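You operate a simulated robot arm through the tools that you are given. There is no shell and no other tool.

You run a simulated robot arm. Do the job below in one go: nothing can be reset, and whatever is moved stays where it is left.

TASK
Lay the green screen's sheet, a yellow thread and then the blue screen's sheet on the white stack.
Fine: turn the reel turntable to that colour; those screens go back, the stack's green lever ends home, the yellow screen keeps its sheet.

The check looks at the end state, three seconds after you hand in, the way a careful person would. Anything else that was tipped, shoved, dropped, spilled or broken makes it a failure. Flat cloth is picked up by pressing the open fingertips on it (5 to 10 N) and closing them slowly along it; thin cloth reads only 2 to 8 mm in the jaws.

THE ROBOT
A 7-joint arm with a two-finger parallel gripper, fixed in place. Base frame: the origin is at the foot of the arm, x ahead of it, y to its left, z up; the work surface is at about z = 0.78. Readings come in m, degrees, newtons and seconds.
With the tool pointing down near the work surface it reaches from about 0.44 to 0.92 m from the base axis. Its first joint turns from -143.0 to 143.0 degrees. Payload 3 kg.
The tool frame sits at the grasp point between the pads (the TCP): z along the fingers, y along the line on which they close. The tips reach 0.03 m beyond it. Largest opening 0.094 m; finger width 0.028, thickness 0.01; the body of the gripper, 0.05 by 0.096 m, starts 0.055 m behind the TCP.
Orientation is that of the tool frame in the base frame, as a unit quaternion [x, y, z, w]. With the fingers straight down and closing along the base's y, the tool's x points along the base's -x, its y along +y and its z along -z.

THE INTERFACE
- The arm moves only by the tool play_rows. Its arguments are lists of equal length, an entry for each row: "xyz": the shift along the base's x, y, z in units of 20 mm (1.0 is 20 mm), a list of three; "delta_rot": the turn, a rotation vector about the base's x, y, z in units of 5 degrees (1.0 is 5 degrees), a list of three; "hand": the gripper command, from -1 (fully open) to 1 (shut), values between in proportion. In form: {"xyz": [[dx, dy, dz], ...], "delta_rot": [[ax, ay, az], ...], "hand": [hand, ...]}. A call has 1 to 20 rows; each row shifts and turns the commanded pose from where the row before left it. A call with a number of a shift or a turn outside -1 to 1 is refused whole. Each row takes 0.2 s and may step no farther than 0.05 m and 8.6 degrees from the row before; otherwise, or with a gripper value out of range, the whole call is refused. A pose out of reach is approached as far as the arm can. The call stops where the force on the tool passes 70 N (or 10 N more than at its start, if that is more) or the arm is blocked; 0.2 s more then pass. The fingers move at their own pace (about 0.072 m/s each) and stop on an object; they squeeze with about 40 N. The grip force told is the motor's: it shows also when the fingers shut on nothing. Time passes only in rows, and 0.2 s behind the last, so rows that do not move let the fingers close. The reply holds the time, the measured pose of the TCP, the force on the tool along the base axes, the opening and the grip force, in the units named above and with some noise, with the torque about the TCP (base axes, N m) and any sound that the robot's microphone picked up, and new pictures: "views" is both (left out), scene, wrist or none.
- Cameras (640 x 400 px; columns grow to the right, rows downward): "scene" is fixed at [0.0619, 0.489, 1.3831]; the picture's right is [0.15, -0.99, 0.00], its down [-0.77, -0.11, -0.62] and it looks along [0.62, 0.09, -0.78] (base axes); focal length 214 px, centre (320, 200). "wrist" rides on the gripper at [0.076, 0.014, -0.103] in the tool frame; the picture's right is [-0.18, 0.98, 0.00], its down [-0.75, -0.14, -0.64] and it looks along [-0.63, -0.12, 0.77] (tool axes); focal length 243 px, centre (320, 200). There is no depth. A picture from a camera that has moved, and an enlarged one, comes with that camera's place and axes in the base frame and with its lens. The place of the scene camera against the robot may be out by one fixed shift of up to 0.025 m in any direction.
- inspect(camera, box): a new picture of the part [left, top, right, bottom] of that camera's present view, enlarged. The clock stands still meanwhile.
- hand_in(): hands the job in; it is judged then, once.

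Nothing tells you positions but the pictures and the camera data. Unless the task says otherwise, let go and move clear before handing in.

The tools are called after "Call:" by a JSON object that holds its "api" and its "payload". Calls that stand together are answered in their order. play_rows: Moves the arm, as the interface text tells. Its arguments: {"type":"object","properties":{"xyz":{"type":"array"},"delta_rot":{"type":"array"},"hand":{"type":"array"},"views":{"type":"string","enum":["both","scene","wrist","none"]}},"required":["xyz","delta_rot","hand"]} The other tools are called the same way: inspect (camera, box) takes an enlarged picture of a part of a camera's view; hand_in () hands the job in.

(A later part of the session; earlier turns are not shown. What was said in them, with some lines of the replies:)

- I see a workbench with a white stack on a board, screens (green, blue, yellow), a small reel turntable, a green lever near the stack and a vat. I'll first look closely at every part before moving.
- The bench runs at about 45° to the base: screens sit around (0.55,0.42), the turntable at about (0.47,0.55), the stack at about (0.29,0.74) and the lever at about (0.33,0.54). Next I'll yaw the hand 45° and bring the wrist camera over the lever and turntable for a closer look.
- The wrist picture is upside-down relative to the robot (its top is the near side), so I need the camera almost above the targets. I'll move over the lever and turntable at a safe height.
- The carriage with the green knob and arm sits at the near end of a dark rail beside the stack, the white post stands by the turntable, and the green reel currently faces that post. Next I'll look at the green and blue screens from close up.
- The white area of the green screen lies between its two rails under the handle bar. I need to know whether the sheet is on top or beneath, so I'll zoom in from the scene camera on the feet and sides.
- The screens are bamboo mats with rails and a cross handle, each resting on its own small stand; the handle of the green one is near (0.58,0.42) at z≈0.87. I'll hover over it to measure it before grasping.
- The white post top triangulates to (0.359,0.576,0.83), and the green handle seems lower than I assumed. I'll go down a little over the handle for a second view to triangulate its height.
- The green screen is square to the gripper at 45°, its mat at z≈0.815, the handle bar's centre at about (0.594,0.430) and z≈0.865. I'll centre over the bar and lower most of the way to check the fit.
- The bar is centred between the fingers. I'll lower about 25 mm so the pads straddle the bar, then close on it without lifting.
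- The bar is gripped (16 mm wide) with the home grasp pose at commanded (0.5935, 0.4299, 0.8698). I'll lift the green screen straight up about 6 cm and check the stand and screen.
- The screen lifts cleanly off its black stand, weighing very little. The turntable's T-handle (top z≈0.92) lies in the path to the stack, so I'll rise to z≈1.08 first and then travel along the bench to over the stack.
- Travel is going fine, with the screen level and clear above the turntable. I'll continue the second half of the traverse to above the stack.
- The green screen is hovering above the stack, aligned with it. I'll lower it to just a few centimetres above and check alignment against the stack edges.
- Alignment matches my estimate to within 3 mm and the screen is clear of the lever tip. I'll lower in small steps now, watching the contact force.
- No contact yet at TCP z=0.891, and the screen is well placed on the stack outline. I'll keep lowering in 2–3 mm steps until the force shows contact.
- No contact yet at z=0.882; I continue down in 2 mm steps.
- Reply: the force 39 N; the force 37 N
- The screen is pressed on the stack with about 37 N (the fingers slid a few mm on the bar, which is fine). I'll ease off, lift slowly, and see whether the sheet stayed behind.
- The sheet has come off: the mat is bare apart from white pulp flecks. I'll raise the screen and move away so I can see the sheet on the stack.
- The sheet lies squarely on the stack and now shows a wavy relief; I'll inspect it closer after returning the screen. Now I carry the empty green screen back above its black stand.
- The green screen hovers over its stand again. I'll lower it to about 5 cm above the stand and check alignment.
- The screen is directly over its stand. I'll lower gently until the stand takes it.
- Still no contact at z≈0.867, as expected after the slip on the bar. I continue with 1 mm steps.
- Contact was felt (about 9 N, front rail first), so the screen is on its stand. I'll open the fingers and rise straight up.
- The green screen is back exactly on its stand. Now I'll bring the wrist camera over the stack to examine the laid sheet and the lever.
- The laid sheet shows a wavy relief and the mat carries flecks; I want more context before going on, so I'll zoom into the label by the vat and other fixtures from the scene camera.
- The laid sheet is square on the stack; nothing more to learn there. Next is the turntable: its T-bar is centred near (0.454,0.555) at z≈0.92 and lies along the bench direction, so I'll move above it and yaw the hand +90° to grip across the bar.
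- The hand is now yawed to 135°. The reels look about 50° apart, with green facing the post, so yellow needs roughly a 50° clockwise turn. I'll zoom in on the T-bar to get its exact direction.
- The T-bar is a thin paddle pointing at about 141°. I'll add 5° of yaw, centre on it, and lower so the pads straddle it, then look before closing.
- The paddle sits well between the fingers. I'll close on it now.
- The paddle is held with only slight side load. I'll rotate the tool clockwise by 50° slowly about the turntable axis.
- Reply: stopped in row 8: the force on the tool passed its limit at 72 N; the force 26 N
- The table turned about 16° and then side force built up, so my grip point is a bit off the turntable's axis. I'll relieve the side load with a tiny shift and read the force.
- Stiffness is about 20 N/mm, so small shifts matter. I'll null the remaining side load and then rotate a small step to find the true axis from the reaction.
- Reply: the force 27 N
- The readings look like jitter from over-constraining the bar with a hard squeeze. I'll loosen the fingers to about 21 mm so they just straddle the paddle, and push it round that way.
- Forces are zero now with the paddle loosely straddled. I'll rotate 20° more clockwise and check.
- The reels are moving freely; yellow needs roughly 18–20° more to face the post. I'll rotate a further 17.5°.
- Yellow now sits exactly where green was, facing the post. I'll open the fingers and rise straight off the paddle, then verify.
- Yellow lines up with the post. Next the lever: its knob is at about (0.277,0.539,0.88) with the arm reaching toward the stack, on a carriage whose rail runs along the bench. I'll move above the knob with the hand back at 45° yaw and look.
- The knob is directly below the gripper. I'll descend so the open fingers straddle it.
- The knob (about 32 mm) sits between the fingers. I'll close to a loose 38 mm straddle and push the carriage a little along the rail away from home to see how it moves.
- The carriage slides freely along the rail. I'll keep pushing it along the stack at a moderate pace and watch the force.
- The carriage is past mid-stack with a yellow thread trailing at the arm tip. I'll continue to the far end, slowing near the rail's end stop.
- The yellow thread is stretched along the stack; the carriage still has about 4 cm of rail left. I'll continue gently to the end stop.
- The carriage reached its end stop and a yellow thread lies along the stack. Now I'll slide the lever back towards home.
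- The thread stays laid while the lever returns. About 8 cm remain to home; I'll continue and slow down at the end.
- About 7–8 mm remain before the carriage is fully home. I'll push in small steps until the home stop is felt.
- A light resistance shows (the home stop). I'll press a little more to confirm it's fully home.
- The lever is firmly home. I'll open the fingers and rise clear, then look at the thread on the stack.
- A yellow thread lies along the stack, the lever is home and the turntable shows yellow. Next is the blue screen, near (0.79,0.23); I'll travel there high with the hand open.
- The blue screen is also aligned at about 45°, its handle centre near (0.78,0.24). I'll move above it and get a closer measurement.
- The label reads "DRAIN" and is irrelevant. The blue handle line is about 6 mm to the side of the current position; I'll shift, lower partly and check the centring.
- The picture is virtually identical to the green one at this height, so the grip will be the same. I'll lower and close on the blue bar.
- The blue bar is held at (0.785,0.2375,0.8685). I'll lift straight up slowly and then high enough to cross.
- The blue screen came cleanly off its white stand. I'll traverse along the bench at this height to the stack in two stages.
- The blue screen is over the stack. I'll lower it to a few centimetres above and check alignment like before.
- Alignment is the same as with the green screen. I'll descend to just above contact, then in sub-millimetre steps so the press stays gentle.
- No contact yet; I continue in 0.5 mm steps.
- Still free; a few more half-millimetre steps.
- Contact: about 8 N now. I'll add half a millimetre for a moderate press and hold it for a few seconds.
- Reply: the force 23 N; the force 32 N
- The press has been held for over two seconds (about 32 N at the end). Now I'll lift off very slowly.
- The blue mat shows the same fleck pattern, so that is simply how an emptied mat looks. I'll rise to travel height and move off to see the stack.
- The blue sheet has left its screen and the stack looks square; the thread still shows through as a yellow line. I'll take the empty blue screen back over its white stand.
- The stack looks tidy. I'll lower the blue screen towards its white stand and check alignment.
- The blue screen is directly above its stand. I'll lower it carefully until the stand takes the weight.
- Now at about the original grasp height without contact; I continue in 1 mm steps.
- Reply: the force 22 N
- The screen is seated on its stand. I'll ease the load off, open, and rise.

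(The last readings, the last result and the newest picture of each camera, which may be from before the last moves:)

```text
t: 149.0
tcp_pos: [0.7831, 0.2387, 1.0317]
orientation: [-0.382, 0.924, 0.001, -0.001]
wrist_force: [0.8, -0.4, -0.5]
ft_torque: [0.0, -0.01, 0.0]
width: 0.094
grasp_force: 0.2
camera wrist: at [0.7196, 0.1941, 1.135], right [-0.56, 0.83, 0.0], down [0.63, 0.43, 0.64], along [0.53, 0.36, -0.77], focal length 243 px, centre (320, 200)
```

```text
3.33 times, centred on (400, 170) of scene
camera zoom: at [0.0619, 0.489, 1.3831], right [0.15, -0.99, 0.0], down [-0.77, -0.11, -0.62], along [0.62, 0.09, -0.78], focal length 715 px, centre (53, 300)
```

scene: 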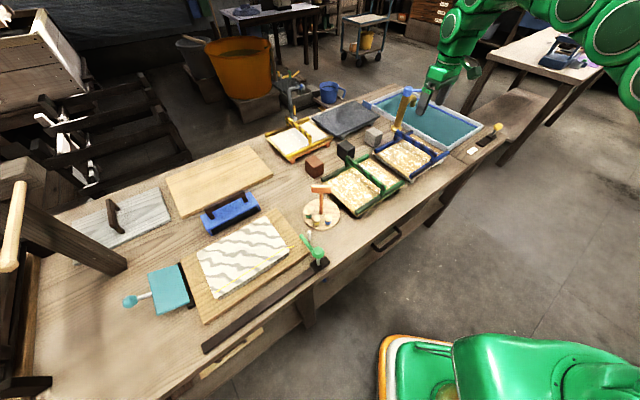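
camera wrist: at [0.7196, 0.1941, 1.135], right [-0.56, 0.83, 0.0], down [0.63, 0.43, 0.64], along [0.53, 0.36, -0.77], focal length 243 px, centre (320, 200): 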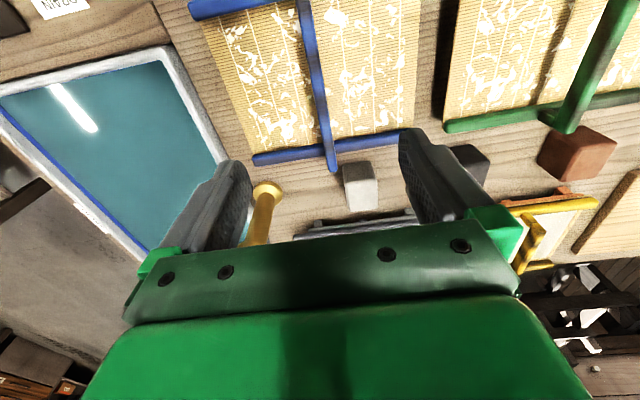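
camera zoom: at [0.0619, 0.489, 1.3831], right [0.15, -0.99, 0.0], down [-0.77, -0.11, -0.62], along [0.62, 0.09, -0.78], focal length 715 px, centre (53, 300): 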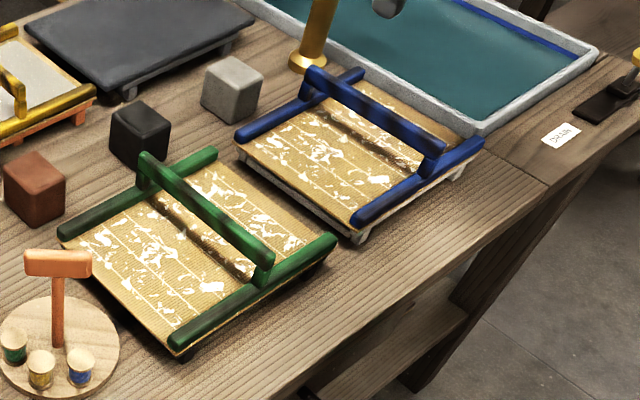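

Both screens are back on their stands. I'll bring the wrist camera over the stack for a final close check of sheets, thread and lever.

Call:
{"api": "play_rows", "payload": {"xyz": [[-0.5, 0.5, 0.5], [-1, 1, 0.5], [-1, 1, 0], [-1, 1, 0], [-1, 1, 0], [-1, 1, 0], [-1, 1, 0], [-1, 1, 0], [-1, 1, 0], [-1, 1, 0], [-1, 1, 0], [-1, 1, 0], [-1, 1, 0], [-1, 1, 0], [-1, 1, 0], [-1, 1, 0], [-1, 1, 0], [-1, 1, 0], [-1, 1, 0], [-1, 1, 0]], "delta_rot": [[0, 0, 0], [0, 0, 0], [0, 0, 0], [0, 0, 0], [0, 0, 0], [0, 0, 0], [0, 0, 0], [0, 0, 0], [0, 0, 0], [0, 0, 0], [0, 0, 0], [0, 0, 0], [0, 0, 0], [0, 0, 0], [0, 0, 0], [0, 0, 0], [0, 0, 0], [0, 0, 0], [0, 0, 0], [0, 0, 0]], "hand": [-1, -1, -1, -1, -1, -1, -1, -1, -1, -1, -1, -1, -1, -1, -1, -1, -1, -1, -1, -1], "views": "none"}}

Call:
{"api": "play_rows", "payload": {"xyz": [[-1, 1, 0], [-1, 1, 0], [-1, 0.8, 0], [-1, 0.5, 0], [-0.5, 0, 0], [0, 0, 0]], "delta_rot": [[0, 0, 0], [0, 0, 0], [0, 0, 0], [0, 0, 0], [0, 0, 0], [0, 0, 0]], "hand": [-1, -1, -1, -1, -1, -1], "views": "both"}}

Call:
{"api": "inspect", "payload": {"camera": "wrist", "box": [200, 0, 520, 200]}}

```text
t: 153.2
tcp_pos: [0.394, 0.6286, 1.051]
orientation: [-0.382, 0.924, 0.001, -0.001]
wrist_force: [-0.9, -0.9, -0.7]
ft_torque: [0.0, -0.01, 0.0]
width: 0.0939
grasp_force: 0.1
```

```text
t: 154.6
tcp_pos: [0.3032, 0.6943, 1.0527]
orientation: [-0.382, 0.924, 0.001, -0.001]
wrist_force: [0.5, 0.5, -0.1]
ft_torque: [-0.01, -0.02, -0.02]
width: 0.0941
grasp_force: 0.0
camera wrist: at [0.2399, 0.6514, 1.1547], right [-0.56, 0.83, 0.0], down [0.63, 0.43, 0.64], along [0.53, 0.36, -0.77], focal length 243 px, centre (320, 200)
```

scene: 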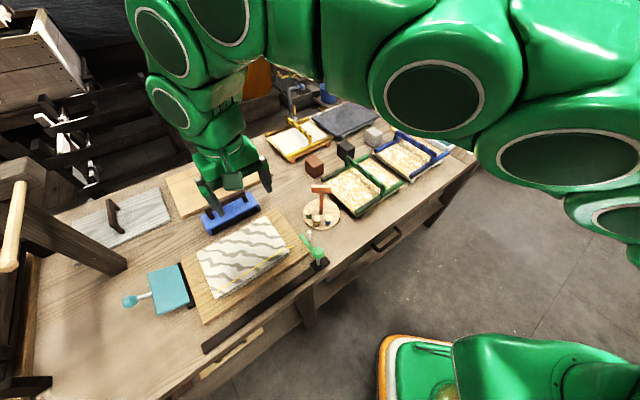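
wrist: 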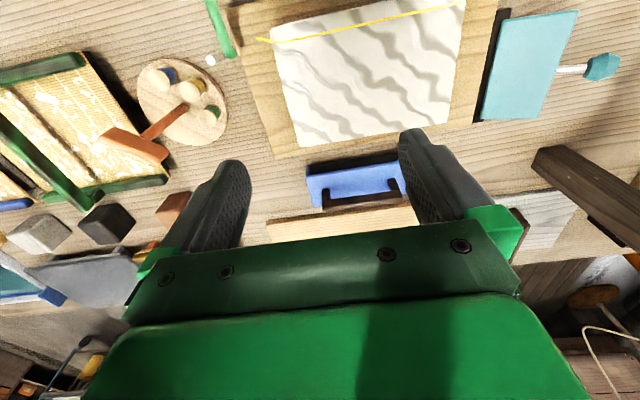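

```text
2.00 times, centred on (360, 100) of wrist
camera zoom: at [0.2399, 0.6514, 1.1547], right [-0.56, 0.83, 0.0], down [0.63, 0.43, 0.64], along [0.53, 0.36, -0.77], focal length 485 px, centre (240, 400)
```

zoom: 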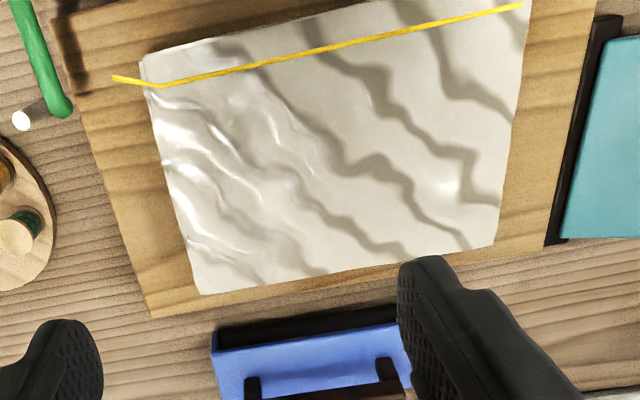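

The stack carries both sheets with the yellow thread, the lever is home and yellow faces the post. I'll retreat to a clear pose and compare everything with the starting pictures.

Call:
{"api": "play_rows", "payload": {"xyz": [[0, 0, 1], [0, 0, 1], [0, 0, 1], [0, 0, 1], [0.2, -1, 0.5], [0.2, -1, 0.5], [0.2, -1, 0], [0.2, -1, 0], [0.2, -1, 0], [0.2, -1, 0], [0.3, -1, 0], [0.3, -1, 0], [0.3, -1, 0], [0.3, -1, 0], [0.3, -1, 0], [0.3, -1, 0], [0.3, -1, 0], [0.3, -1, 0], [0.3, -1, 0], [0, 0, 0]], "delta_rot": [[0, 0, 0], [0, 0, 0], [0, 0, 0], [0, 0, 0], [0, 0, 0], [0, 0, 0], [0, 0, 0], [0, 0, 0], [0, 0, 0], [0, 0, 0], [0, 0, 0], [0, 0, 0], [0, 0, 0], [0, 0, 0], [0, 0, 0], [0, 0, 0], [0, 0, 0], [0, 0, 0], [0, 0, 0], [0, 0, 0]], "hand": [-1, -1, -1, -1, -1, -1, -1, -1, -1, -1, -1, -1, -1, -1, -1, -1, -1, -1, -1, -1], "views": "scene"}}

Call:
{"api": "inspect", "payload": {"camera": "scene", "box": [250, 70, 510, 220]}}

Call:
{"api": "inspect", "payload": {"camera": "scene", "box": [280, 160, 440, 260]}}

Call:
{"api": "inspect", "payload": {"camera": "scene", "box": [120, 180, 360, 330]}}

```text
t: 158.8
tcp_pos: [0.382, 0.3954, 1.1502]
orientation: [-0.382, 0.924, 0.001, -0.002]
wrist_force: [1.0, -0.5, -0.1]
ft_torque: [0.01, -0.02, 0.03]
width: 0.0941
grasp_force: 0.1
```

scene: 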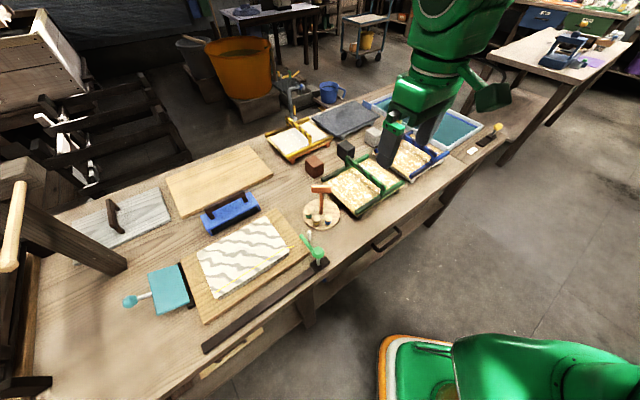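

```text
2.46 times, centred on (380, 145) of scene
camera zoom: at [0.0619, 0.489, 1.3831], right [0.15, -0.99, 0.0], down [-0.77, -0.11, -0.62], along [0.62, 0.09, -0.78], focal length 528 px, centre (172, 335)
```

zoom: 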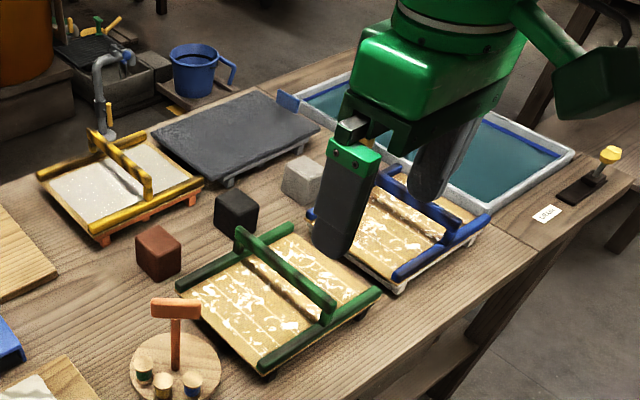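

```text
4.00 times, centred on (360, 210) of scene
camera zoom: at [0.0619, 0.489, 1.3831], right [0.15, -0.99, 0.0], down [-0.77, -0.11, -0.62], along [0.62, 0.09, -0.78], focal length 858 px, centre (160, 160)
```

zoom: 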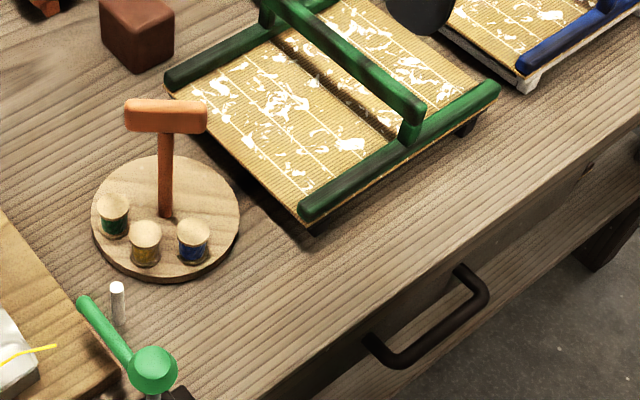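

```text
2.67 times, centred on (240, 255) of scene
camera zoom: at [0.0619, 0.489, 1.3831], right [0.15, -0.99, 0.0], down [-0.77, -0.11, -0.62], along [0.62, 0.09, -0.78], focal length 572 px, centre (533, 53)
```

zoom: 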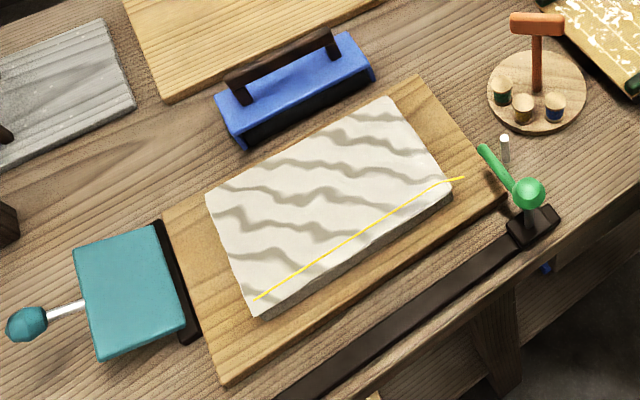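

Everything matches the starting layout: the green and blue screens are on their stands, empty. The yellow screen keeps its sheet, the lever is home, and the yellow reel faces the post. The stack carries the green sheet, the yellow thread and the blue sheet, and the arm is clear, so I'm handing in.

Call:
{"api": "hand_in", "payload": {}}

```text
The job is handed in.
```

I laid the green sheet, the yellow thread and then the blue sheet on the white stack, in that order. I handed the job in with the arm clear.

- **Screens:** the green and blue screens are back on their stands, in the same spots as at the start. The yellow screen still has its sheet.
- **Turntable:** the yellow reel now faces the white post. My first attempt gripped the handle too hard and stopped at the 70 N force limit about 16° in. I finished the turn with a loose grip.
- **Lever:** I slid it the full length of the rail to lay the thread, then pushed it back until I felt the home stop.

Two things I can't be sure about:

- **Wavy sheets:** the stack top looks wavy, where it was smooth before. Both screens ended with white flecks of pulp on them. I pressed the screens at about 32–38 N, and I don't know whether that look is normal for a fresh sheet or a sign of pressing too hard.
- **Thread still visible:** the yellow thread can still be seen on top after the blue sheet went down. It also sticks out about 1 cm past the stack edge nearest the turntable. The blue screen came away empty, so I take the thread to be showing through the thin sheet.
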